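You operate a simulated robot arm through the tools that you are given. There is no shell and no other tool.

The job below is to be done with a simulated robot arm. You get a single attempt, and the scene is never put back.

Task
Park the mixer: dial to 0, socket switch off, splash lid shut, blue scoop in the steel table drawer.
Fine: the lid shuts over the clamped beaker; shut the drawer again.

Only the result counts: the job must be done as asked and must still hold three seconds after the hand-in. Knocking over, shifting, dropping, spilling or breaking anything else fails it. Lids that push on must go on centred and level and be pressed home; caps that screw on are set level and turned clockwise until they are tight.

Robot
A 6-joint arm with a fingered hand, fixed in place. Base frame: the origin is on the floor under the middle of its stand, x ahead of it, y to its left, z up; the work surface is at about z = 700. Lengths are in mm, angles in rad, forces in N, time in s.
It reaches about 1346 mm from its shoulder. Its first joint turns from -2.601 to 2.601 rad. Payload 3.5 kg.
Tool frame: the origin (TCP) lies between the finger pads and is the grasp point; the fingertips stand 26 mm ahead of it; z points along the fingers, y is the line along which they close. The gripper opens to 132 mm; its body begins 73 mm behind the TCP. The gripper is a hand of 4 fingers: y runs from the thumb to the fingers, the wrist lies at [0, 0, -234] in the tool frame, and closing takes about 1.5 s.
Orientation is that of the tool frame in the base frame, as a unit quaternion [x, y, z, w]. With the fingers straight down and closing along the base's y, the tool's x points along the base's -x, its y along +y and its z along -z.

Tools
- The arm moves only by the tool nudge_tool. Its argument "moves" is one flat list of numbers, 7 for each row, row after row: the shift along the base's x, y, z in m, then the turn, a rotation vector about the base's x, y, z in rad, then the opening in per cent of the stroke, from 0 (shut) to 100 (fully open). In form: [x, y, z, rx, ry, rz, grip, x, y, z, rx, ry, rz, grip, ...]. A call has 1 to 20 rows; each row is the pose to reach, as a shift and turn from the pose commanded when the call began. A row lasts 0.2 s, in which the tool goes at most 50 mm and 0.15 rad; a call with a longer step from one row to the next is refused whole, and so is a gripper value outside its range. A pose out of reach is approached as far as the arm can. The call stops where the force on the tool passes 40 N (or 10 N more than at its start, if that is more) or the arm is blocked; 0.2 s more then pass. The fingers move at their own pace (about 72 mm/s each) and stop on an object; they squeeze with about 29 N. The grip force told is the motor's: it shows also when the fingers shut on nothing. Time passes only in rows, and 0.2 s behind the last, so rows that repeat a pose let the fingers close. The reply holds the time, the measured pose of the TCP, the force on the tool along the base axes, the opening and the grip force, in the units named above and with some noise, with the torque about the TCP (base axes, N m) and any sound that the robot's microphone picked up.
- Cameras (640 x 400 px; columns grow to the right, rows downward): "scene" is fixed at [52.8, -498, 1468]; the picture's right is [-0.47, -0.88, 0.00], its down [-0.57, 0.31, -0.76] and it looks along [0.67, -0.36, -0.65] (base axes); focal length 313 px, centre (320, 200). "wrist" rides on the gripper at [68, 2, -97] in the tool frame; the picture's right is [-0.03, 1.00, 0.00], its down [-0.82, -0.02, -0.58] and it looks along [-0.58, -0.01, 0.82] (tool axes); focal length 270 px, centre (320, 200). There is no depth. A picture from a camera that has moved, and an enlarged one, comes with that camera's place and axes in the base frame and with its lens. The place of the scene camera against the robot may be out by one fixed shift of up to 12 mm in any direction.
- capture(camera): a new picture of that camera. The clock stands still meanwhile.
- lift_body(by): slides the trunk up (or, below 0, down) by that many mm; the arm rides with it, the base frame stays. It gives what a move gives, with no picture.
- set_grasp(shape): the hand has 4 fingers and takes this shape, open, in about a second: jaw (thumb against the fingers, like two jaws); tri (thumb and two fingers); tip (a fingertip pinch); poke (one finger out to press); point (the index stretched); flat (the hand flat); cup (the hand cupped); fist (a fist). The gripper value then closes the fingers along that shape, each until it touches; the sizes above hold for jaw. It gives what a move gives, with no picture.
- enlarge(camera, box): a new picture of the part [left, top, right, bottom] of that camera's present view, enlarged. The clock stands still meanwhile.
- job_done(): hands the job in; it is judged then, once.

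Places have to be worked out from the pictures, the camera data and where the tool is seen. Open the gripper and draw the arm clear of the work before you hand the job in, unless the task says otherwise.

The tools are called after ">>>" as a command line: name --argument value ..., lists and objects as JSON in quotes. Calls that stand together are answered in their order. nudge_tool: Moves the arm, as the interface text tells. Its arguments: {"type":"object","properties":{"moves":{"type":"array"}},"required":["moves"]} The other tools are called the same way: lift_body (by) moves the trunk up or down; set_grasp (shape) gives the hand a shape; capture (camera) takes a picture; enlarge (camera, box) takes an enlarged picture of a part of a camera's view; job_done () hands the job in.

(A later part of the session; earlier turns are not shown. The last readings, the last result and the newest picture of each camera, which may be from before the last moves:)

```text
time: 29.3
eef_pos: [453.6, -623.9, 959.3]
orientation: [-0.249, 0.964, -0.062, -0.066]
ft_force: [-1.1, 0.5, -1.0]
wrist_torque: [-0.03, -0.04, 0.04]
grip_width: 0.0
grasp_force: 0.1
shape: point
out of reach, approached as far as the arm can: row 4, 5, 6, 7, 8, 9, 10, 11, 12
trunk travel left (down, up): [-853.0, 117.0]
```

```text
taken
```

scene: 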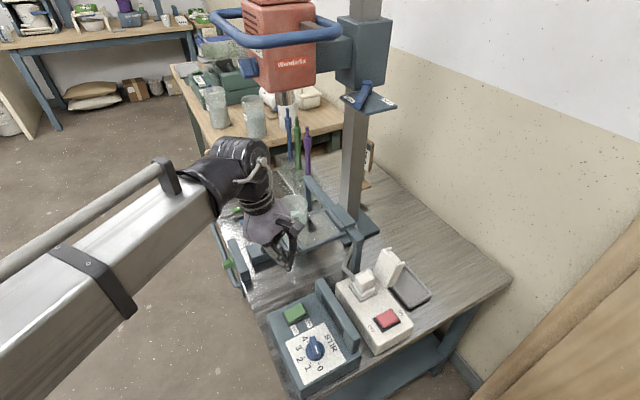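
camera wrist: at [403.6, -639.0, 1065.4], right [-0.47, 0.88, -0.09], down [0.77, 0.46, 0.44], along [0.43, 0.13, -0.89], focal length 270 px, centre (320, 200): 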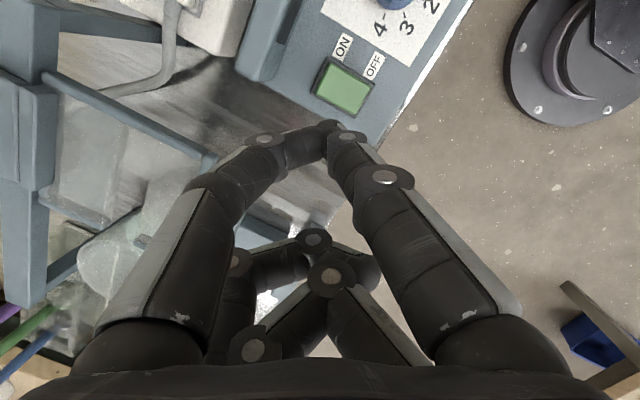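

The roll joint hit a limit near +20°, and the arm drifted aside (no contact). I return to the upright pose over the dial; then I'll turn the other way (toward −180°), which puts the finger in a clear spot.

>>> nudge_tool --moves '[-0.02, -0.002, -0.001, 0.019, -0.0243, -0.1133, 100, -0.042, -0.004, -0.002, 0.0382, -0.0485, -0.2266, 100, -0.065, -0.006, -0.002, 0.0573, -0.0728, -0.3399, 100, -0.086, -0.008, -0.003, 0.0763, -0.0971, -0.4531, 100, -0.108, -0.01, -0.003, 0.0954, -0.1213, -0.5664, 100, -0.13, -0.012, -0.004, 0.1145, -0.1456, -0.6797, 100]'

```text
time: 30.7
eef_pos: [328.2, -628.0, 954.2]
orientation: [0.089, 0.996, 0.001, 0.0]
ft_force: [0.5, -0.1, -0.2]
wrist_torque: [-0.02, 0.02, 0.01]
grip_width: 0.0
grasp_force: 0.1
shape: point
trunk travel left (down, up): [-853.0, 117.0]
```

Back upright. I rotate step by step toward −180°, first half now.

>>> nudge_tool --moves '[-0.002, -0.008, 0, 0, 0, -0.148, 100, -0.004, -0.016, 0, 0, 0, -0.296, 100, -0.006, -0.024, 0, 0, 0, -0.444, 100, -0.008, -0.032, 0, 0, 0, -0.592, 100, -0.01, -0.04, 0, 0, 0, -0.74, 100, -0.012, -0.048, 0, 0, 0, -0.888, 100, -0.014, -0.056, 0, 0, 0, -1.036, 100, -0.016, -0.064, 0, 0, 0, -1.184, 100, -0.018, -0.072, 0, 0, 0, -1.332, 100, -0.02, -0.08, 0, 0, 0, -1.48, 100]'

```text
time: 32.9
eef_pos: [309.5, -708.1, 953.6]
orientation: [0.737, 0.676, 0.001, -0.001]
ft_force: [-0.4, 0.3, 0.2]
wrist_torque: [-0.02, -0.01, 0.02]
grip_width: 0.0
grasp_force: 0.1
shape: point
trunk travel left (down, up): [-853.0, 117.0]
```

Half-way fine at −95°. I continue to −180° while moving toward (289,-810), all at safe height.

>>> nudge_tool --moves '[-0.002, -0.01, 0, 0, 0, -0.148, 100, -0.004, -0.02, 0, 0, 0, -0.296, 100, -0.006, -0.03, 0, 0, 0, -0.444, 100, -0.008, -0.04, 0, 0, 0, -0.592, 100, -0.01, -0.05, 0, 0, 0, -0.74, 100, -0.012, -0.06, 0, 0, 0, -0.888, 100, -0.014, -0.07, 0, 0, 0, -1.036, 100, -0.016, -0.08, 0, 0, 0, -1.184, 100, -0.018, -0.09, 0, 0, 0, -1.332, 100, -0.02, -0.1, 0, 0, 0, -1.48, 100]'

>>> capture --camera "wrist"

>>> capture --camera "scene"

```text
time: 35.1
eef_pos: [287.7, -809.0, 954.2]
orientation: [1.0, 0.001, 0.001, 0.002]
ft_force: [1.0, 0.9, -0.1]
wrist_torque: [0.0, -0.02, 0.0]
grip_width: 0.3
grasp_force: 0.0
shape: point
trunk travel left (down, up): [-853.0, 117.0]
```

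```text
taken
camera wrist: at [356.9, -810.7, 1051.8], right [-0.02, -1.0, 0.0], down [-0.82, 0.02, 0.58], along [-0.58, 0.01, -0.82], focal length 270 px, centre (320, 200)
```

wrist: 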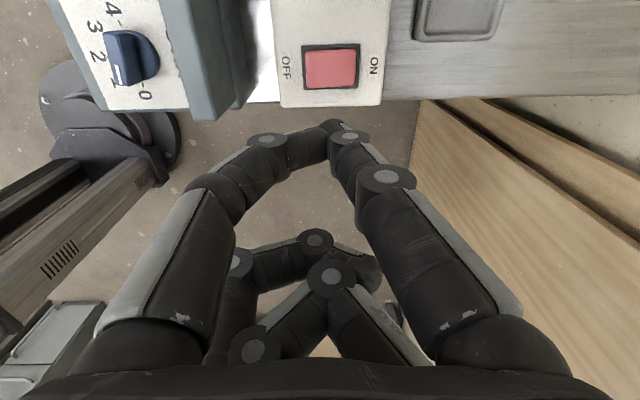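

```text
taken
```

scene: 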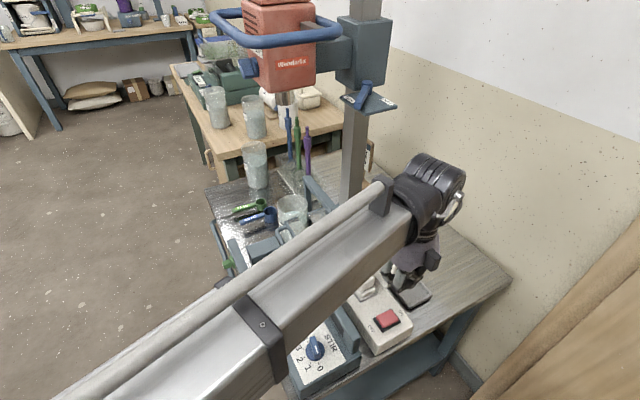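

Rotation to −180° worked. I enlarge to see the pointing tip and the rocker in this view.

>>> enlarge --camera "wrist" --box '[220, 90, 440, 270]'

>>> enlarge --camera "wrist" --box '[230, 0, 430, 130]'

>>> enlarge --camera "scene" --box '[330, 180, 490, 340]'

```text
2.22 times, centred on (330, 180) of wrist
camera zoom: at [356.9, -810.7, 1051.8], right [-0.02, -1.0, 0.0], down [-0.82, 0.02, 0.58], along [-0.58, 0.01, -0.82], focal length 601 px, centre (298, 244)
```

zoom: 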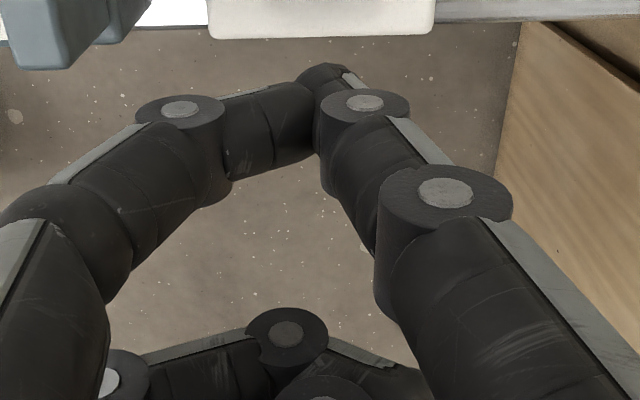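

```text
3.08 times, centred on (330, 65) of wrist
camera zoom: at [356.9, -810.7, 1051.8], right [-0.02, -1.0, 0.0], down [-0.82, 0.02, 0.58], along [-0.58, 0.01, -0.82], focal length 832 px, centre (289, 615)
```

zoom: 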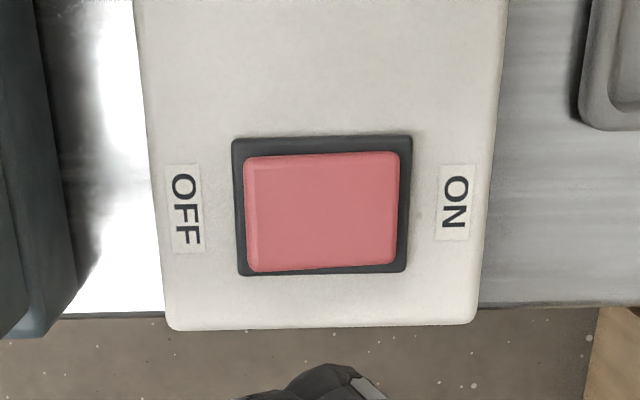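

```text
2.50 times, centred on (410, 260) of scene
camera zoom: at [52.8, -498.0, 1468.0], right [-0.47, -0.88, 0.0], down [-0.57, 0.31, -0.76], along [0.67, -0.36, -0.65], focal length 782 px, centre (95, 50)
```

zoom: 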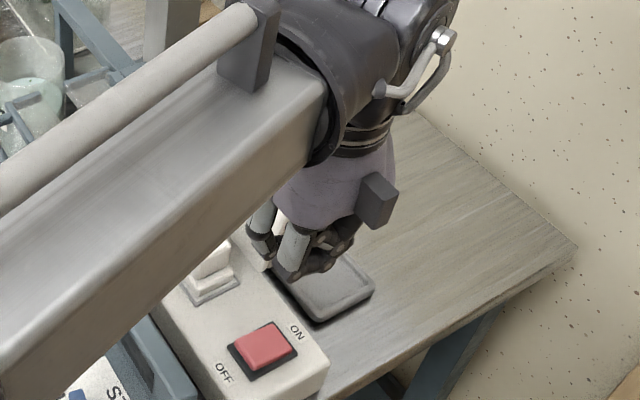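

The index tip now protrudes to about (20,7,+43) in the tool frame, well ahead of the thumb. The rocker spans y≈-845…-799 at x≈310, so I place the tip above (310,-806) and lower 100 mm.

>>> nudge_tool --moves '[0.002, 0.01, 0, 0, 0, 0, 100, 0.002, 0.01, 0, 0, 0, 0, 100]'

>>> lift_body --by -100

>>> capture --camera "wrist"

>>> enlarge --camera "wrist" --box '[230, 20, 430, 170]'

>>> enlarge --camera "scene" --box '[330, 220, 450, 350]'

```text
time: 35.7
eef_pos: [290.6, -797.7, 954.7]
orientation: [1.0, 0.003, 0.002, 0.001]
ft_force: [-1.0, 0.5, 0.7]
wrist_torque: [0.05, 0.03, 0.0]
grip_width: 0.1
grasp_force: 0.1
shape: point
trunk travel left (down, up): [-853.0, 117.0]
```

```text
time: 37.0
eef_pos: [290.1, -799.0, 853.8]
orientation: [1.0, 0.003, 0.001, 0.001]
ft_force: [-0.2, 0.4, 0.6]
wrist_torque: [-0.02, -0.03, 0.02]
grip_width: 0.0
grasp_force: 0.0
shape: point
trunk travel left (down, up): [-753.0, 217.0]
```

```text
taken
camera wrist: at [358.5, -799.8, 951.9], right [-0.02, -1.0, 0.0], down [-0.82, 0.02, 0.58], along [-0.58, 0.01, -0.82], focal length 270 px, centre (320, 200)
```

wrist: 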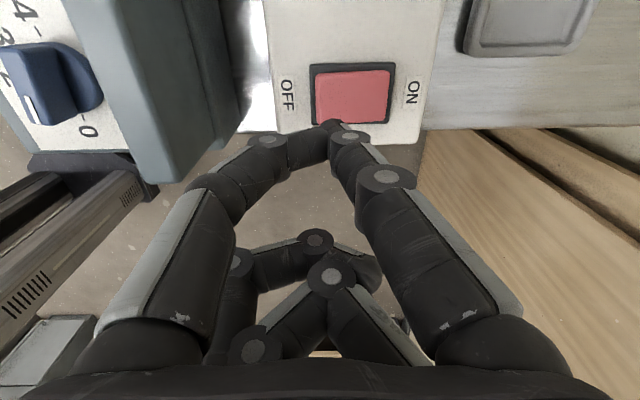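

```text
2.67 times, centred on (330, 95) of wrist
camera zoom: at [358.5, -799.8, 951.9], right [-0.02, -1.0, 0.0], down [-0.82, 0.02, 0.58], along [-0.58, 0.01, -0.82], focal length 721 px, centre (293, 480)
```

zoom: 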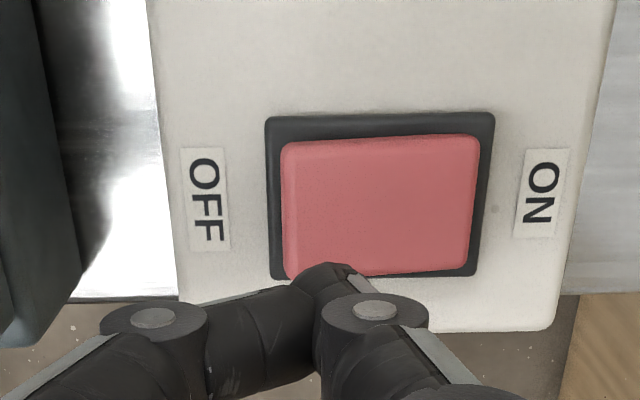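

```text
3.08 times, centred on (390, 285) of scene
camera zoom: at [52.8, -498.0, 1468.0], right [-0.47, -0.88, 0.0], down [-0.57, 0.31, -0.76], along [0.67, -0.36, -0.65], focal length 963 px, centre (105, -62)
```

zoom: 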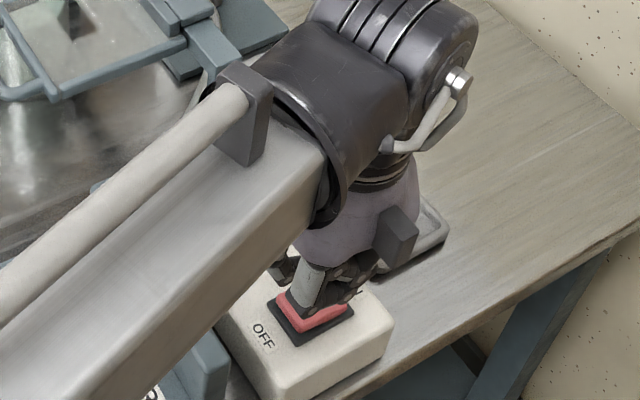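

The tip is lined up about 6 mm inside the OFF end. I lower in stages, watching the force.

>>> lift_body --by -22

>>> enlarge --camera "wrist" --box '[230, 40, 430, 190]'

```text
time: 37.7
eef_pos: [290.7, -798.8, 833.0]
orientation: [1.0, 0.002, 0.0, 0.001]
ft_force: [0.2, 0.0, 0.5]
wrist_torque: [0.01, 0.02, 0.01]
grip_width: 0.0
grasp_force: 0.1
shape: point
trunk travel left (down, up): [-731.0, 239.0]
```

```text
2.67 times, centred on (330, 115) of wrist
camera zoom: at [358.5, -799.8, 929.8], right [-0.02, -1.0, 0.0], down [-0.82, 0.02, 0.58], along [-0.58, 0.01, -0.82], focal length 721 px, centre (293, 427)
```

zoom: 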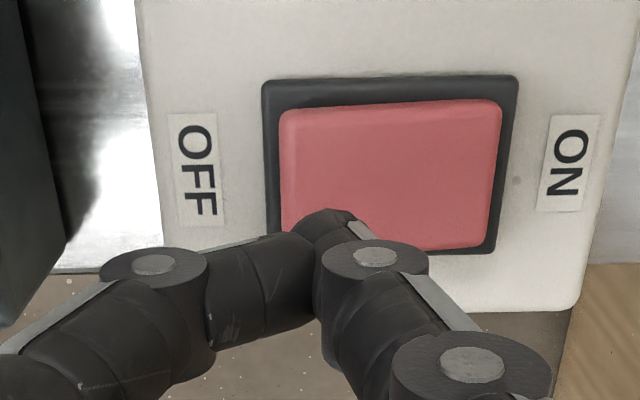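

No contact yet and alignment is good; I lower another 8 mm.

>>> lift_body --by -8

>>> lift_body --by -4

>>> enlarge --camera "wrist" --box '[230, 50, 430, 200]'

```text
time: 38.3
eef_pos: [290.8, -798.2, 823.5]
orientation: [1.0, 0.003, 0.001, 0.0]
ft_force: [0.8, -0.4, 0.0]
wrist_torque: [0.01, -0.02, -0.04]
grip_width: 0.0
grasp_force: 0.1
shape: point
trunk travel left (down, up): [-723.0, 247.0]
```

```text
time: 38.8
eef_pos: [289.7, -799.1, 820.4]
orientation: [1.0, 0.002, 0.002, 0.001]
ft_force: [-0.6, 0.7, -0.7]
wrist_torque: [0.04, -0.06, 0.0]
grip_width: 0.1
grasp_force: 0.1
shape: point
trunk travel left (down, up): [-719.0, 251.0]
```

```text
2.67 times, centred on (330, 125) of wrist
camera zoom: at [358.5, -799.8, 917.8], right [-0.02, -1.0, 0.0], down [-0.82, 0.02, 0.58], along [-0.58, 0.01, -0.82], focal length 721 px, centre (293, 400)
```

zoom: 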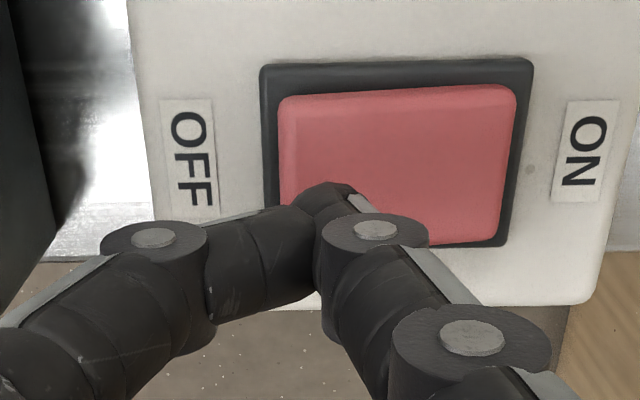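

Still no contact; I keep lowering in small steps.

>>> lift_body --by -4

>>> lift_body --by -4

>>> enlarge --camera "wrist" --box '[230, 50, 430, 200]'

```text
time: 39.4
eef_pos: [291.1, -797.3, 816.8]
orientation: [1.0, 0.003, 0.001, 0.001]
ft_force: [1.1, -1.1, 0.6]
wrist_torque: [0.01, 0.04, 0.02]
grip_width: 0.0
grasp_force: 0.0
shape: point
trunk travel left (down, up): [-715.0, 255.0]
```

```text
time: 39.9
eef_pos: [290.8, -798.3, 812.3]
orientation: [1.0, 0.002, 0.001, 0.001]
ft_force: [-0.5, -0.3, 0.2]
wrist_torque: [-0.02, -0.01, 0.02]
grip_width: 0.0
grasp_force: 0.1
shape: point
trunk travel left (down, up): [-711.0, 259.0]
```

```text
2.67 times, centred on (330, 125) of wrist
camera zoom: at [358.5, -799.8, 909.8], right [-0.02, -1.0, 0.0], down [-0.82, 0.02, 0.58], along [-0.58, 0.01, -0.82], focal length 721 px, centre (293, 400)
```

zoom: 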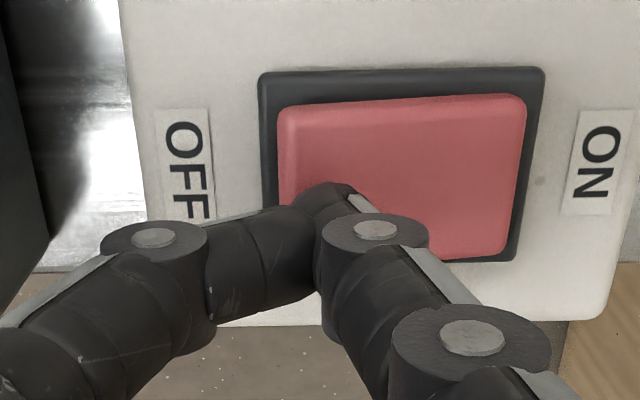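

Aligned over the rocker's mid-width; I continue down 4 mm at a time.

>>> lift_body --by -4

>>> lift_body --by -3

>>> lift_body --by -3

>>> enlarge --camera "wrist" --box '[230, 50, 430, 200]'

```text
time: 40.4
eef_pos: [290.1, -798.5, 807.3]
orientation: [1.0, 0.002, 0.001, 0.001]
ft_force: [0.6, -0.7, 0.2]
wrist_torque: [-0.05, 0.0, 0.0]
grip_width: 0.0
grasp_force: 0.1
shape: point
trunk travel left (down, up): [-707.0, 263.0]
```

```text
time: 40.9
eef_pos: [289.6, -798.3, 805.5]
orientation: [1.0, 0.002, 0.001, 0.001]
ft_force: [1.0, 0.0, 0.3]
wrist_torque: [0.03, 0.03, 0.0]
grip_width: 0.0
grasp_force: 0.0
shape: point
trunk travel left (down, up): [-704.0, 266.0]
```

```text
time: 41.5
eef_pos: [289.2, -797.1, 804.0]
orientation: [1.0, 0.003, 0.002, 0.001]
ft_force: [1.2, -2.6, 18.7]
wrist_torque: [-0.3, -0.36, -0.01]
grip_width: 0.0
grasp_force: 0.1
shape: point
trunk travel left (down, up): [-701.0, 269.0]
```

```text
2.67 times, centred on (330, 125) of wrist
camera zoom: at [358.3, -799.2, 901.3], right [-0.02, -1.0, 0.0], down [-0.82, 0.02, 0.57], along [-0.57, 0.01, -0.82], focal length 721 px, centre (293, 400)
```

zoom: 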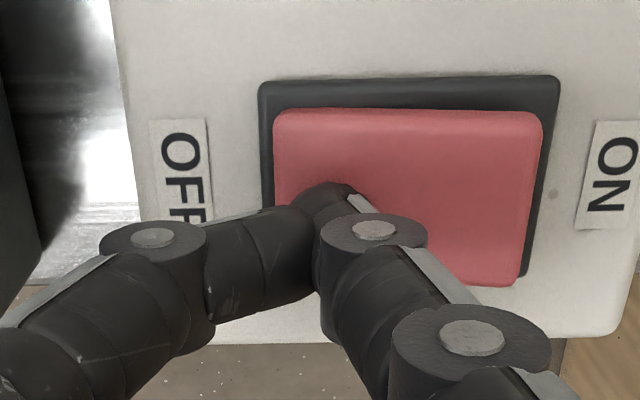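

Contact at 18.7 N and the rocker appears to have tilted to the OFF side. I lift off and check.

>>> lift_body --by 60

>>> enlarge --camera "wrist" --box '[230, 10, 430, 160]'

```text
time: 42.5
eef_pos: [291.3, -798.3, 862.4]
orientation: [1.0, 0.003, 0.002, 0.001]
ft_force: [-0.5, 0.3, 0.2]
wrist_torque: [-0.01, -0.01, 0.01]
grip_width: 0.0
grasp_force: 0.1
shape: point
trunk travel left (down, up): [-761.0, 209.0]
```

```text
2.67 times, centred on (330, 85) of wrist
camera zoom: at [358.5, -799.9, 959.8], right [-0.02, -1.0, 0.0], down [-0.82, 0.02, 0.58], along [-0.58, 0.01, -0.82], focal length 721 px, centre (293, 507)
```

zoom: 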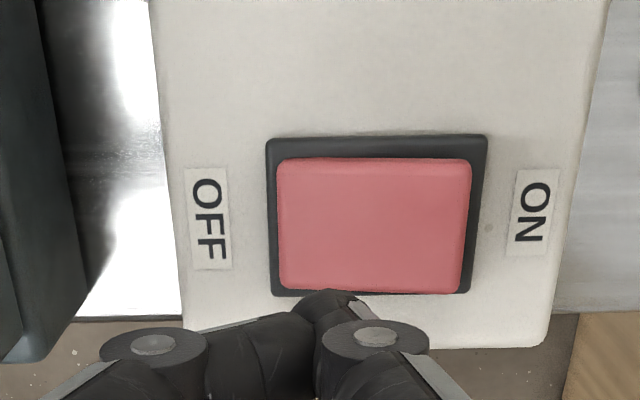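

I look at the rocker at higher magnification, and from the scene camera, to confirm it really switched over.

>>> enlarge --camera "wrist" --box '[300, 50, 390, 125]'

>>> enlarge --camera "scene" --box '[360, 290, 430, 350]'

```text
5.33 times, centred on (345, 88) of wrist
camera zoom: at [358.5, -799.9, 959.8], right [-0.02, -1.0, 0.0], down [-0.82, 0.02, 0.58], along [-0.58, 0.01, -0.82], focal length 1442 px, centre (187, 800)
```

zoom: 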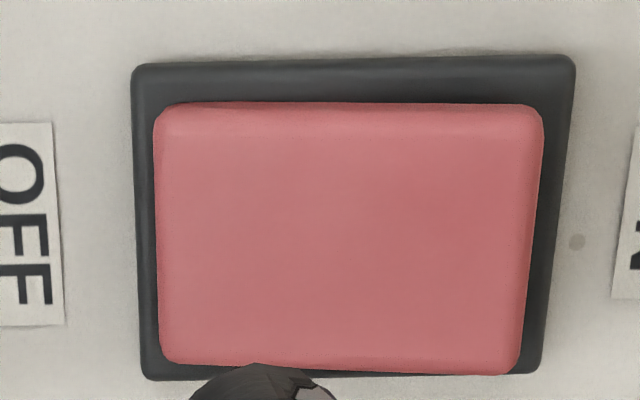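

```text
6.67 times, centred on (395, 320) of scene
camera zoom: at [52.8, -498.0, 1468.0], right [-0.47, -0.88, 0.0], down [-0.57, 0.31, -0.76], along [0.67, -0.36, -0.65], focal length 2086 px, centre (-180, -600)
```

zoom: 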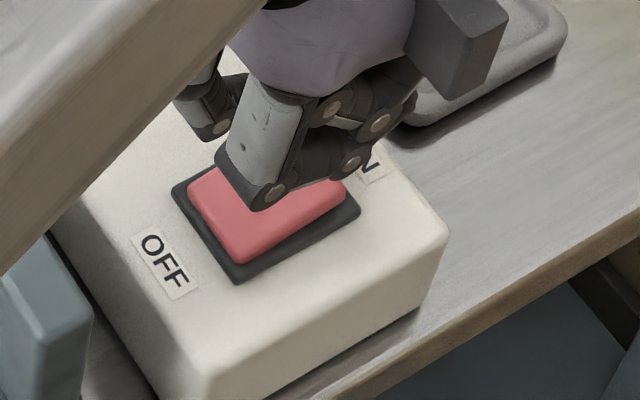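

The rocker now leans to OFF. Next the lid: I'll push its near frame bar (x≈500 face, z≈877) toward +x with closed jaws. I raise, reshape to jaw and close the fingers, then move over to (440,-745).

>>> lift_body --by 90

>>> set_grasp --shape "jaw"

>>> nudge_tool --moves '[0.03, 0.012, 0, 0, 0, 0, 50, 0.06, 0.024, 0, 0, 0, 0, 0, 0.09, 0.036, 0, 0, 0, 0, 0, 0.12, 0.048, 0, 0, 0, 0, 0, 0.15, 0.053, 0, 0, 0, 0, 0]'

>>> capture --camera "wrist"

>>> capture --camera "scene"

```text
time: 43.7
eef_pos: [291.1, -798.1, 952.6]
orientation: [1.0, 0.002, 0.001, 0.001]
ft_force: [0.3, 0.3, -0.5]
wrist_torque: [-0.03, -0.01, 0.01]
grip_width: 0.0
grasp_force: 0.1
shape: point
trunk travel left (down, up): [-851.0, 119.0]
```

```text
time: 44.6
eef_pos: [290.0, -798.3, 953.7]
orientation: [1.0, 0.001, 0.0, 0.001]
ft_force: [0.7, 0.4, 0.1]
wrist_torque: [0.03, 0.0, -0.01]
grip_width: 132.1
grasp_force: 0.0
shape: jaw
trunk travel left (down, up): [-851.0, 119.0]
```

```text
time: 45.8
eef_pos: [438.9, -744.9, 950.9]
orientation: [1.0, 0.003, 0.0, 0.002]
ft_force: [0.8, -0.9, 0.1]
wrist_torque: [-0.04, -0.01, 0.02]
grip_width: 0.0
grasp_force: 14.0
shape: jaw
trunk travel left (down, up): [-851.0, 119.0]
```

```text
taken
camera wrist: at [507.8, -746.5, 1049.7], right [-0.02, -1.0, 0.0], down [-0.82, 0.02, 0.58], along [-0.58, 0.01, -0.82], focal length 270 px, centre (320, 200)
```

wrist: 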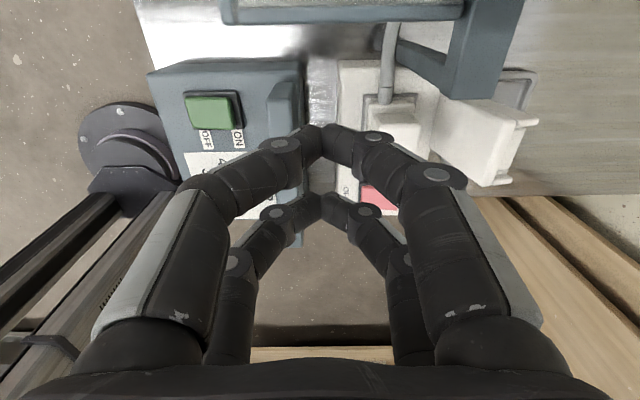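

```text
taken
```

scene: 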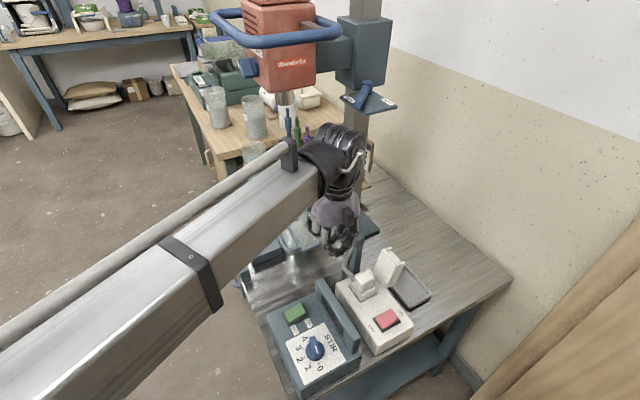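

The near bar is at x≈502 (face), spanning y −693…−821, and the hand is behind it. I lower the trunk 68 mm so the fingertips reach about 20 mm below the bar.

>>> lift_body --by -68

>>> capture --camera "wrist"

>>> enlarge --camera "scene" --box '[270, 140, 430, 340]'

```text
time: 46.9
eef_pos: [438.7, -744.3, 885.4]
orientation: [1.0, 0.003, 0.001, 0.001]
ft_force: [0.1, 1.0, 0.3]
wrist_torque: [0.01, 0.02, 0.0]
grip_width: 0.1
grasp_force: 29.4
shape: jaw
trunk travel left (down, up): [-783.0, 187.0]
```

```text
taken
camera wrist: at [507.2, -746.5, 981.9], right [-0.02, -1.0, 0.0], down [-0.82, 0.02, 0.58], along [-0.58, 0.01, -0.82], focal length 270 px, centre (320, 200)
```

wrist: 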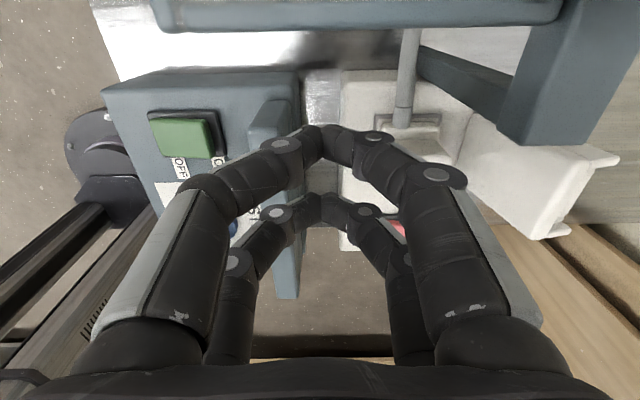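

```text
2.00 times, centred on (350, 240) of scene
camera zoom: at [52.8, -498.0, 1468.0], right [-0.47, -0.88, 0.0], down [-0.57, 0.31, -0.76], along [0.67, -0.36, -0.65], focal length 626 px, centre (260, 120)
```

zoom: 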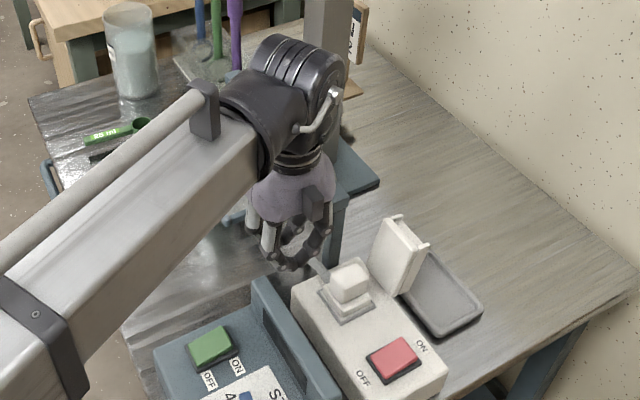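

Fingers are down behind the bar. I push +x gently: first to make contact and move the lid ~20 mm, then check.

>>> nudge_tool --moves '[0.01, 0, 0, 0, 0, 0, 0, 0.02, 0, 0, 0, 0, 0, 0, 0.026, 0, 0, 0, 0, 0, 0, 0.031, 0, 0, 0, 0, 0, 0, 0.036, 0, 0, 0, 0, 0, 0, 0.041, 0, 0, 0, 0, 0, 0, 0.046, 0, 0, 0, 0, 0, 0, 0.05, 0, 0, 0, 0, 0, 0]'

>>> capture --camera "wrist"

>>> enlarge --camera "scene" --box '[220, 120, 400, 280]'

```text
time: 48.7
eef_pos: [488.2, -745.2, 884.9]
orientation: [1.0, 0.003, 0.001, 0.002]
ft_force: [-0.3, -0.2, 0.1]
wrist_torque: [-0.01, 0.0, 0.02]
grip_width: 0.0
grasp_force: 29.0
shape: jaw
trunk travel left (down, up): [-783.0, 187.0]
```

```text
taken
camera wrist: at [556.9, -746.8, 981.8], right [-0.02, -1.0, 0.0], down [-0.82, 0.02, 0.58], along [-0.58, 0.01, -0.82], focal length 270 px, centre (320, 200)
```

wrist: 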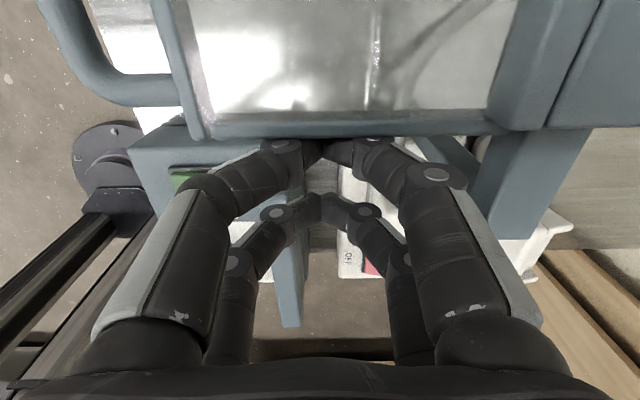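

```text
2.50 times, centred on (310, 200) of scene
camera zoom: at [52.8, -498.0, 1468.0], right [-0.47, -0.88, 0.0], down [-0.57, 0.31, -0.76], along [0.67, -0.36, -0.65], focal length 782 px, centre (345, 200)
```

zoom: 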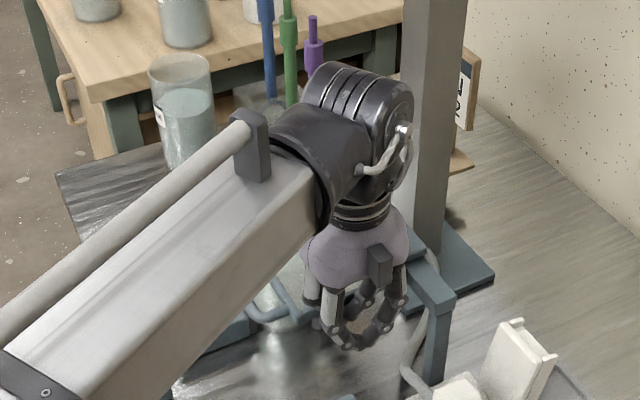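

The lid has moved ~13 mm with negligible force. I push another 20 mm, to where the lid edge passes over the beaker's near rim, and check the force.

>>> nudge_tool --moves '[0.005, 0, 0, 0, 0, 0, 0, 0.01, 0, 0, 0, 0, 0, 0, 0.015, 0, 0, 0, 0, 0, 0, 0.02, 0, 0, 0, 0, 0, 0]'

>>> capture --camera "wrist"

```text
time: 49.7
eef_pos: [508.0, -744.9, 884.9]
orientation: [1.0, 0.002, 0.0, 0.001]
ft_force: [-0.2, -0.1, -0.5]
wrist_torque: [0.02, 0.0, -0.03]
grip_width: 0.0
grasp_force: 28.9
shape: jaw
trunk travel left (down, up): [-783.0, 187.0]
```

```text
taken
camera wrist: at [577.4, -746.5, 981.8], right [-0.02, -1.0, 0.0], down [-0.82, 0.02, 0.58], along [-0.58, 0.01, -0.82], focal length 270 px, centre (320, 200)
```

wrist: 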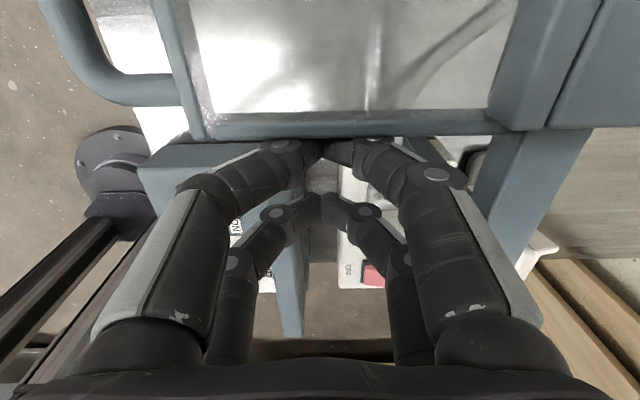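

I want to confirm that only the lid moves and not the rail frame, so I enlarge the right-hand part of this view.

>>> enlarge --camera "wrist" --box '[400, 60, 640, 300]'

>>> enlarge --camera "scene" --box '[300, 140, 420, 290]'

```text
1.67 times, centred on (520, 180) of wrist
camera zoom: at [577.4, -746.5, 981.8], right [-0.02, -1.0, 0.0], down [-0.82, 0.02, 0.58], along [-0.58, 0.01, -0.82], focal length 450 px, centre (-13, 233)
```

zoom: 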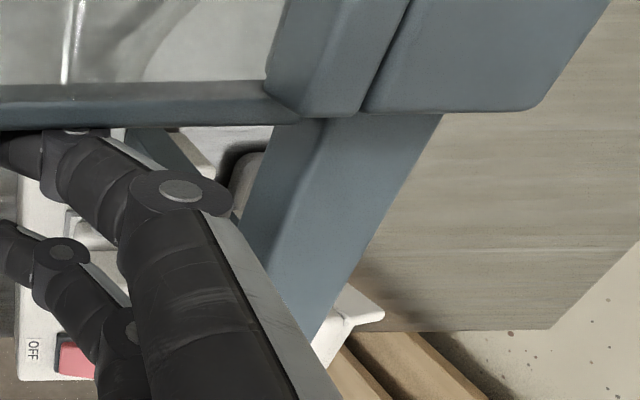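

```text
2.67 times, centred on (360, 215) of scene
camera zoom: at [52.8, -498.0, 1468.0], right [-0.47, -0.88, 0.0], down [-0.57, 0.31, -0.76], along [0.67, -0.36, -0.65], focal length 834 px, centre (213, 160)
```

zoom: 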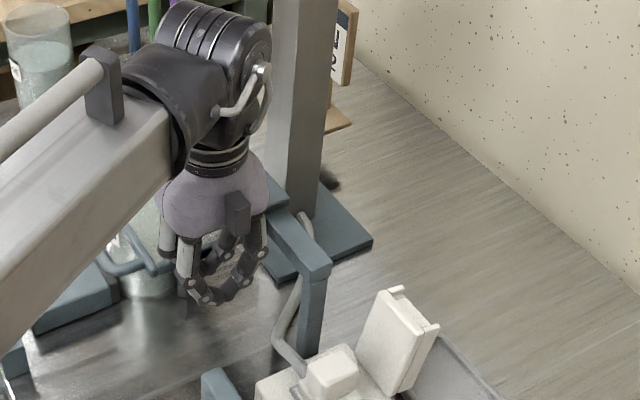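

The rail frame stays put and only the lid moves, without resistance. I push on in small rows toward the closed position (about 75 mm more), relying on the force stop.

>>> nudge_tool --moves '[0.006, 0, 0, 0, 0, 0, 0, 0.012, 0, 0, 0, 0, 0, 0, 0.018, 0, 0, 0, 0, 0, 0, 0.024, 0, 0, 0, 0, 0, 0, 0.03, 0, 0, 0, 0, 0, 0, 0.036, 0, 0, 0, 0, 0, 0, 0.042, 0, 0, 0, 0, 0, 0, 0.048, 0, 0, 0, 0, 0, 0, 0.053, 0, 0, 0, 0, 0, 0, 0.058, 0, 0, 0, 0, 0, 0]'

>>> capture --camera "wrist"

>>> enlarge --camera "scene" --box '[240, 120, 400, 270]'

```text
time: 51.9
eef_pos: [567.0, -744.4, 885.1]
orientation: [1.0, 0.002, 0.002, 0.001]
ft_force: [-0.5, 0.0, -0.1]
wrist_torque: [-0.01, -0.02, 0.02]
grip_width: 0.0
grasp_force: 29.1
shape: jaw
trunk travel left (down, up): [-783.0, 187.0]
```

```text
taken
camera wrist: at [635.5, -746.7, 981.8], right [-0.02, -1.0, 0.0], down [-0.82, 0.02, 0.58], along [-0.58, 0.01, -0.82], focal length 270 px, centre (320, 200)
```

wrist: 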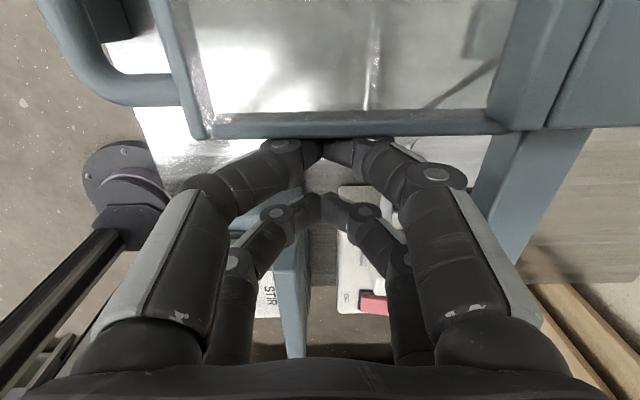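

```text
2.67 times, centred on (320, 195) of scene
camera zoom: at [52.8, -498.0, 1468.0], right [-0.47, -0.88, 0.0], down [-0.57, 0.31, -0.76], along [0.67, -0.36, -0.65], focal length 834 px, centre (320, 213)
```

zoom: 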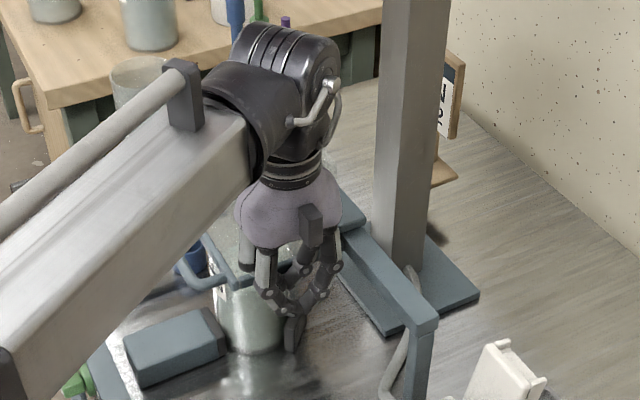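

Lid centre is now at about x≈650; I push on slowly, expecting the end stop.

>>> nudge_tool --moves '[0.004, 0, 0, 0, 0, 0, 0, 0.008, 0, 0, 0, 0, 0, 0, 0.012, 0, 0, 0, 0, 0, 0, 0.016, 0, 0, 0, 0, 0, 0, 0.02, 0, 0, 0, 0, 0, 0]'

>>> capture --camera "wrist"

```text
time: 53.1
eef_pos: [587.0, -745.6, 884.2]
orientation: [1.0, 0.003, 0.001, 0.001]
ft_force: [-0.6, 1.1, 0.1]
wrist_torque: [0.02, 0.01, -0.03]
grip_width: 0.0
grasp_force: 29.0
shape: jaw
trunk travel left (down, up): [-783.0, 187.0]
```

```text
taken
camera wrist: at [655.2, -746.8, 981.8], right [-0.02, -1.0, 0.0], down [-0.82, 0.02, 0.58], along [-0.58, 0.01, -0.82], focal length 270 px, centre (320, 200)
```

wrist: 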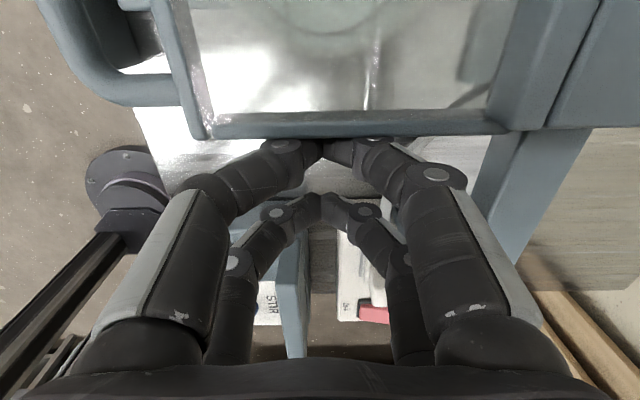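

Still sliding freely, and the beaker's outline now shows through the clear lid. I enlarge to judge how the lid sits relative to the beaker.

>>> enlarge --camera "wrist" --box '[150, 0, 550, 150]'

>>> enlarge --camera "scene" --box '[240, 150, 380, 270]'

```text
1.60 times, centred on (350, 75) of wrist
camera zoom: at [655.2, -746.8, 981.8], right [-0.02, -1.0, 0.0], down [-0.82, 0.02, 0.58], along [-0.58, 0.01, -0.82], focal length 432 px, centre (272, 400)
```

zoom: 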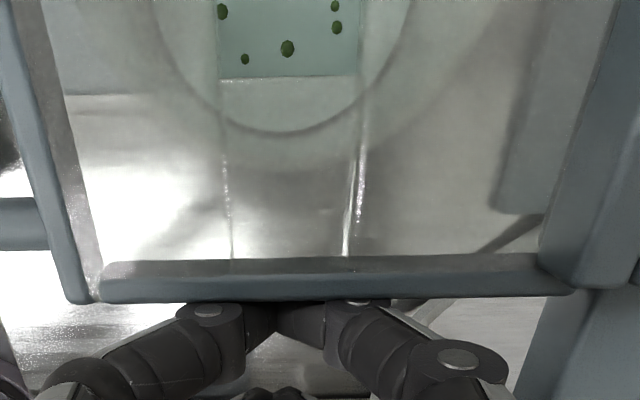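

```text
3.33 times, centred on (310, 210) of scene
camera zoom: at [52.8, -498.0, 1468.0], right [-0.47, -0.88, 0.0], down [-0.57, 0.31, -0.76], along [0.67, -0.36, -0.65], focal length 1043 px, centre (353, 167)
```

zoom: 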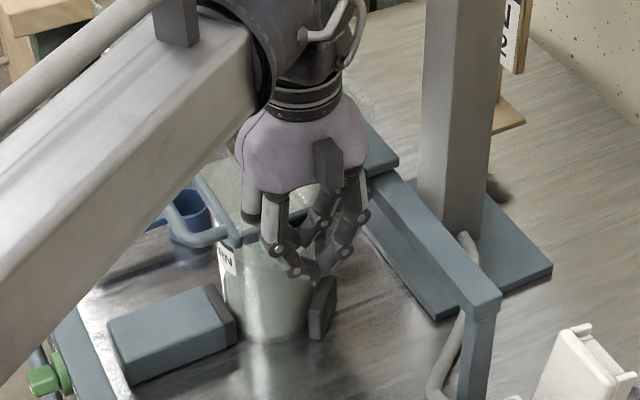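

The lid is now roughly centred over the beaker but no stop has been felt yet. I push on in 3 mm steps to find the end stop.

>>> nudge_tool --moves '[0.003, 0, 0, 0, 0, 0, 0, 0.006, 0, 0, 0, 0, 0, 0, 0.009, 0, 0, 0, 0, 0, 0]'

>>> enlarge --camera "wrist" --box '[150, 0, 550, 150]'

```text
time: 53.9
eef_pos: [595.8, -745.6, 884.5]
orientation: [1.0, 0.003, 0.001, 0.001]
ft_force: [-1.3, 0.2, 0.6]
wrist_torque: [0.04, -0.03, 0.0]
grip_width: 0.1
grasp_force: 28.8
shape: jaw
trunk travel left (down, up): [-783.0, 187.0]
```

```text
1.60 times, centred on (350, 75) of wrist
camera zoom: at [663.9, -746.6, 981.8], right [-0.02, -1.0, 0.0], down [-0.82, 0.02, 0.58], along [-0.58, 0.01, -0.82], focal length 432 px, centre (272, 400)
```

zoom: 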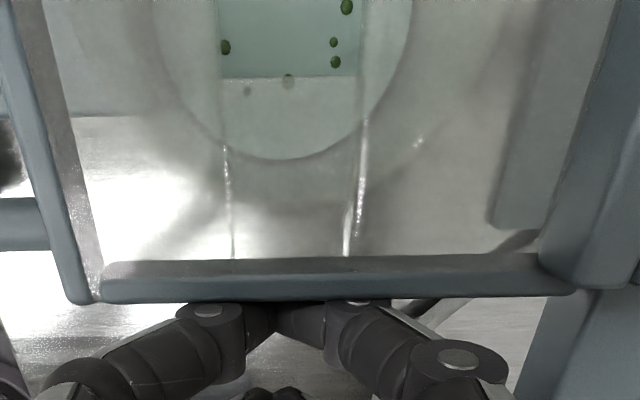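

Still free. I continue in small steps, checking the force and the lid's position over the beaker.

>>> nudge_tool --moves '[0.003, 0, 0, 0, 0, 0, 0, 0.006, 0, 0, 0, 0, 0, 0]'

>>> enlarge --camera "wrist" --box '[150, 0, 550, 150]'

```text
time: 54.5
eef_pos: [601.1, -744.4, 884.5]
orientation: [1.0, 0.003, 0.001, 0.001]
ft_force: [-3.6, -0.5, -0.8]
wrist_torque: [0.04, -0.01, -0.05]
grip_width: 0.0
grasp_force: 29.1
shape: jaw
trunk travel left (down, up): [-783.0, 187.0]
```

```text
1.60 times, centred on (350, 75) of wrist
camera zoom: at [669.5, -746.8, 981.9], right [-0.02, -1.0, 0.0], down [-0.82, 0.02, 0.58], along [-0.58, 0.01, -0.82], focal length 432 px, centre (272, 400)
```

zoom: 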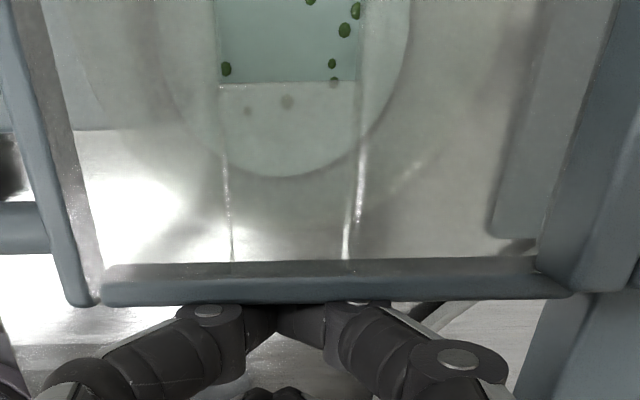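

Resistance is starting (−3.6 N). I push a few millimetres more to seat it against the stop.

>>> nudge_tool --moves '[0.002, 0, 0, 0, 0, 0, 0, 0.004, 0, 0, 0, 0, 0, 0, 0.004, 0, 0, 0, 0, 0, 0]'

>>> enlarge --camera "wrist" --box '[150, 0, 550, 150]'

```text
time: 55.3
eef_pos: [602.1, -745.0, 885.7]
orientation: [1.0, 0.002, -0.001, 0.0]
ft_force: [-22.7, 0.8, -4.4]
wrist_torque: [0.05, 0.26, -0.22]
grip_width: 0.2
grasp_force: 28.8
shape: jaw
trunk travel left (down, up): [-783.0, 187.0]
```

```text
1.60 times, centred on (350, 75) of wrist
camera zoom: at [671.3, -747.0, 982.3], right [-0.02, -1.0, 0.0], down [-0.82, 0.02, 0.58], along [-0.58, 0.01, -0.82], focal length 432 px, centre (272, 400)
```

zoom: 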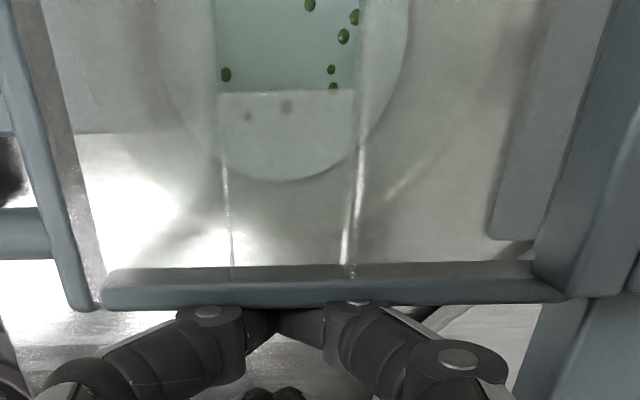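

The stop is reached (22.7 N, lid no longer follows): the lid is shut over the beaker. I back off in −x and raise the hand.

>>> nudge_tool --moves '[-0.01, 0, 0, 0, 0, 0, 0, -0.03, 0, 0, 0, 0, 0, 0, -0.06, 0, 0, 0, 0, 0, 0, -0.1, 0.02, 0, 0, 0, 0, 0, -0.14, 0.05, 0, 0, 0, 0, 0]'

>>> lift_body --by 90

>>> capture --camera "scene"

>>> enlarge --camera "scene" --box '[350, 270, 450, 360]'

```text
time: 56.5
eef_pos: [466.6, -692.9, 884.8]
orientation: [1.0, 0.002, 0.001, 0.001]
ft_force: [-1.2, 0.0, -0.5]
wrist_torque: [-0.03, 0.03, -0.05]
grip_width: 0.0
grasp_force: 29.4
shape: jaw
trunk travel left (down, up): [-783.0, 187.0]
```

```text
time: 57.7
eef_pos: [466.5, -692.9, 974.8]
orientation: [1.0, 0.002, 0.0, 0.001]
ft_force: [0.9, -0.2, -0.1]
wrist_torque: [0.04, 0.0, -0.03]
grip_width: 0.1
grasp_force: 29.0
shape: jaw
trunk travel left (down, up): [-873.0, 97.0]
```

```text
taken
```

scene: 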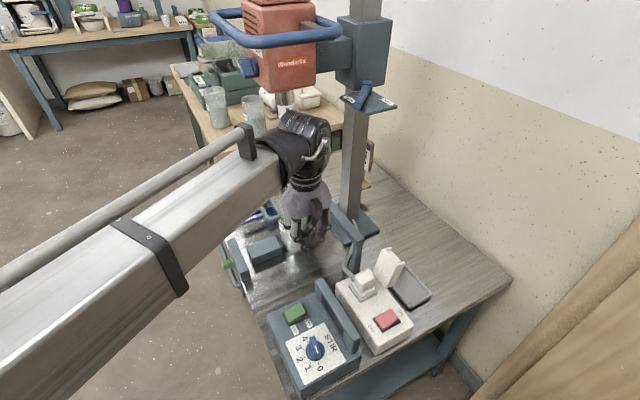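

```text
4.44 times, centred on (400, 315) of scene
camera zoom: at [52.8, -498.0, 1468.0], right [-0.47, -0.88, 0.0], down [-0.57, 0.31, -0.76], along [0.67, -0.36, -0.65], focal length 1390 px, centre (-36, -311)
```

zoom: 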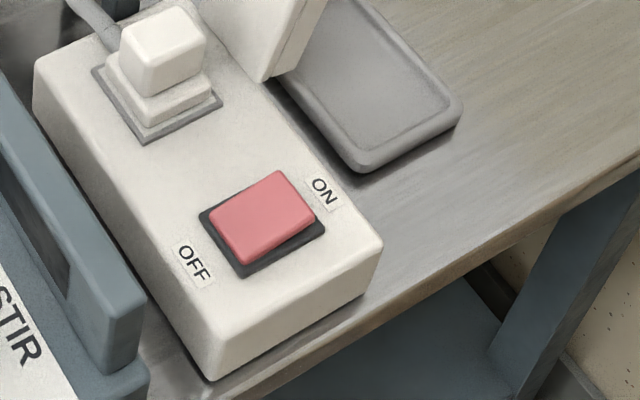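

Dial, switch and lid are done; the rocker's ON side now stands proud. Next is the drawer: I move out over the floor side of the table, turning the hand to −90° so the wrist camera faces the drawer front.

>>> nudge_tool --moves '[0, 0.04, 0, 0, 0, 0, 0, 0, 0.08, 0, 0, 0, 0, 0, 0, 0.12, 0, 0, 0, 0.1, 0, 0, 0.16, 0, 0, 0, 0.24, 0, 0, 0.2, 0, 0, 0, 0.38, 0, 0.02, 0.23, 0, 0, 0, 0.52, 0, 0.06, 0.25, 0, 0, 0, 0.66, 0, 0.1, 0.25, 0, 0, 0, 0.8, 0, 0.14, 0.25, 0, 0, 0, 0.94, 0, 0.18, 0.25, 0, 0, 0, 1.08, 0, 0.22, 0.25, 0, 0, 0, 1.22, 0, 0.26, 0.25, 0, 0, 0, 1.36, 0, 0.3, 0.25, 0, 0, 0, 1.5, 0, 0.34, 0.25, 0, 0, 0, 1.571, 0]'

>>> capture --camera "wrist"

>>> capture --camera "scene"

```text
time: 60.7
eef_pos: [809.2, -442.1, 972.7]
orientation: [0.705, 0.71, 0.001, 0.0]
ft_force: [-0.4, 0.1, -0.3]
wrist_torque: [-0.02, -0.01, -0.03]
grip_width: 0.0
grasp_force: 29.1
shape: jaw
trunk travel left (down, up): [-873.0, 97.0]
```

```text
taken
camera wrist: at [810.9, -373.6, 1071.6], right [1.0, -0.02, 0.0], down [-0.01, -0.82, 0.58], along [-0.01, -0.58, -0.82], focal length 270 px, centre (320, 200)
```

wrist: 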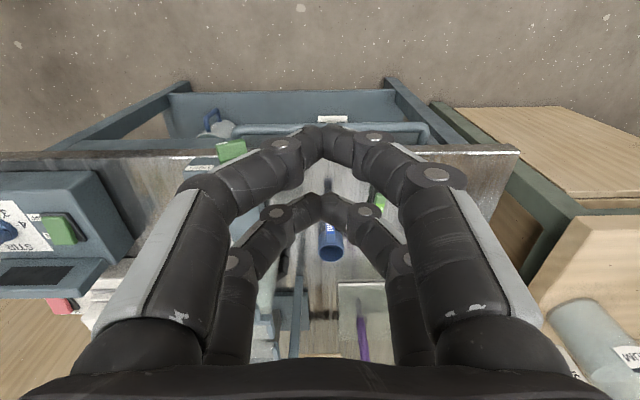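

```text
taken
```

scene: 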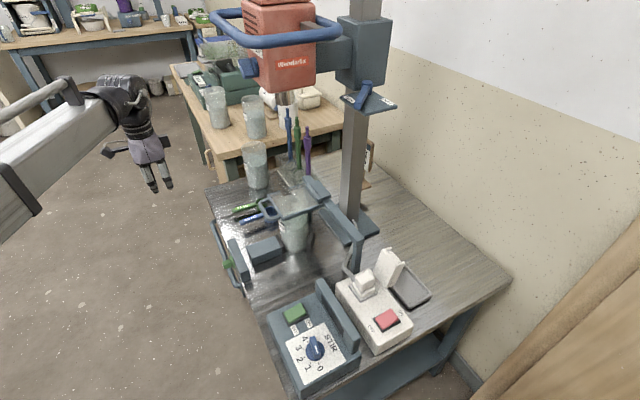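

The lid sits over the beaker now. In the wrist view I see the drawer front with a label and some object at its left; I enlarge.

>>> enlarge --camera "wrist" --box '[160, 70, 440, 180]'

>>> enlarge --camera "wrist" --box '[180, 85, 270, 165]'

>>> enlarge --camera "scene" --box '[195, 170, 335, 300]'

```text
2.29 times, centred on (300, 125) of wrist
camera zoom: at [810.9, -373.6, 1071.6], right [1.0, -0.02, 0.0], down [-0.01, -0.82, 0.58], along [-0.01, -0.58, -0.82], focal length 618 px, centre (366, 371)
```

zoom: 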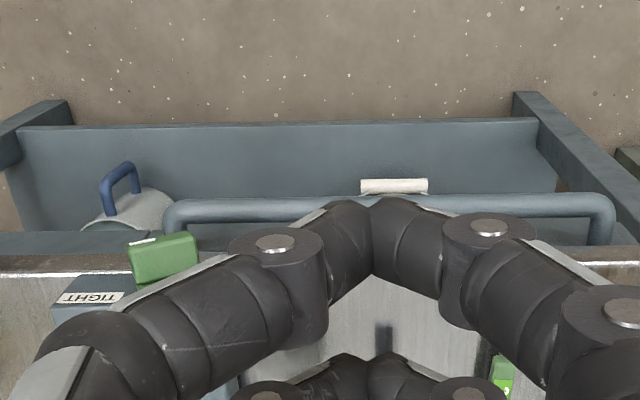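

```text
5.00 times, centred on (225, 125) of wrist
camera zoom: at [810.9, -373.6, 1071.6], right [1.0, -0.02, 0.0], down [-0.01, -0.82, 0.58], along [-0.01, -0.58, -0.82], focal length 1351 px, centre (795, 575)
```

zoom: 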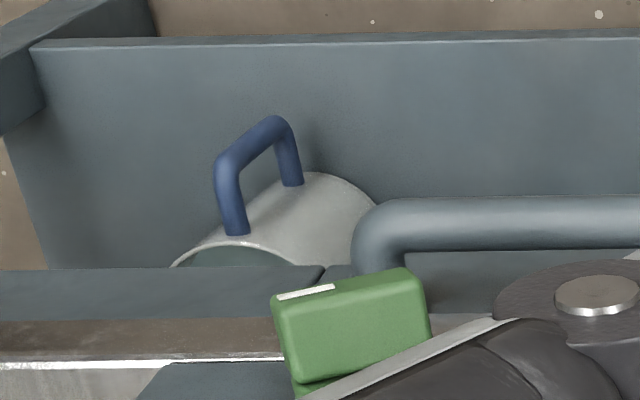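

```text
3.08 times, centred on (265, 235) of scene
camera zoom: at [52.8, -498.0, 1468.0], right [-0.47, -0.88, 0.0], down [-0.57, 0.31, -0.76], along [0.67, -0.36, -0.65], focal length 963 px, centre (489, 92)
```

zoom: 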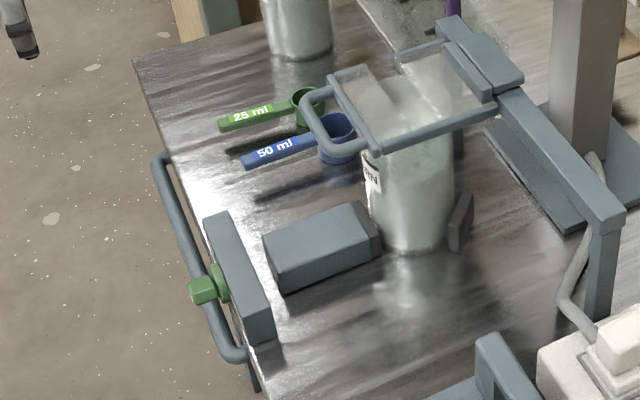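

The bar handle triangulates to y≈-537.5, z≈631, x 664–988 (centre 826), with the drawer front about 30 mm behind it. I pitch the hand up to point horizontally at −y here in free space, with z following the fixed wrist height.

>>> nudge_tool --moves '[0, 0, 0.0024, -0.1427, 0, 0, 0, 0, 0, 0.0095, -0.2854, 0, 0, 0, 0, 0, 0.0211, -0.428, 0, 0, 0, 0, 0, 0.0372, -0.571, 0, 0, 0, 0, 0, 0.0572, -0.7135, 0, 0, 0, 0, 0, 0.0806, -0.856, 0, 0, 0, 0, 0, 0.1073, -0.999, 0, 0, 0, 0, 0, 0.1366, -1.142, 0, 0, 0, 0, 0, 0.1679, -1.284, 0, 0, 0, 0, 0, 0.2005, -1.427, 0, 0, 0, 0, 0, 0.234, -1.571, 0, 0, 0]'

>>> capture --camera "scene"

```text
time: 63.1
eef_pos: [807.7, -442.1, 1208.1]
orientation: [-0.498, -0.501, 0.502, -0.499]
ft_force: [-1.0, -0.8, 0.3]
wrist_torque: [-0.02, -0.01, -0.01]
grip_width: 0.2
grasp_force: 28.9
shape: jaw
trunk travel left (down, up): [-873.0, 97.0]
```

```text
taken
```

scene: 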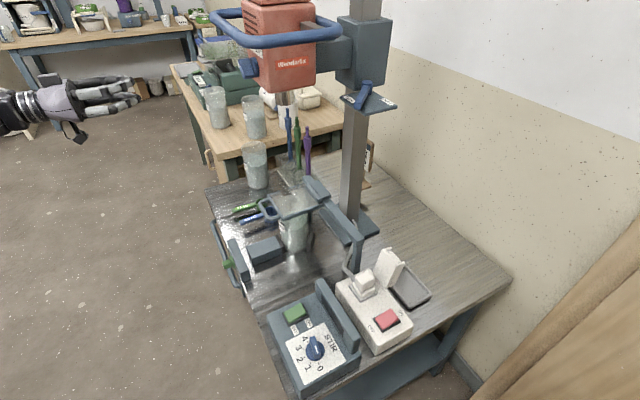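

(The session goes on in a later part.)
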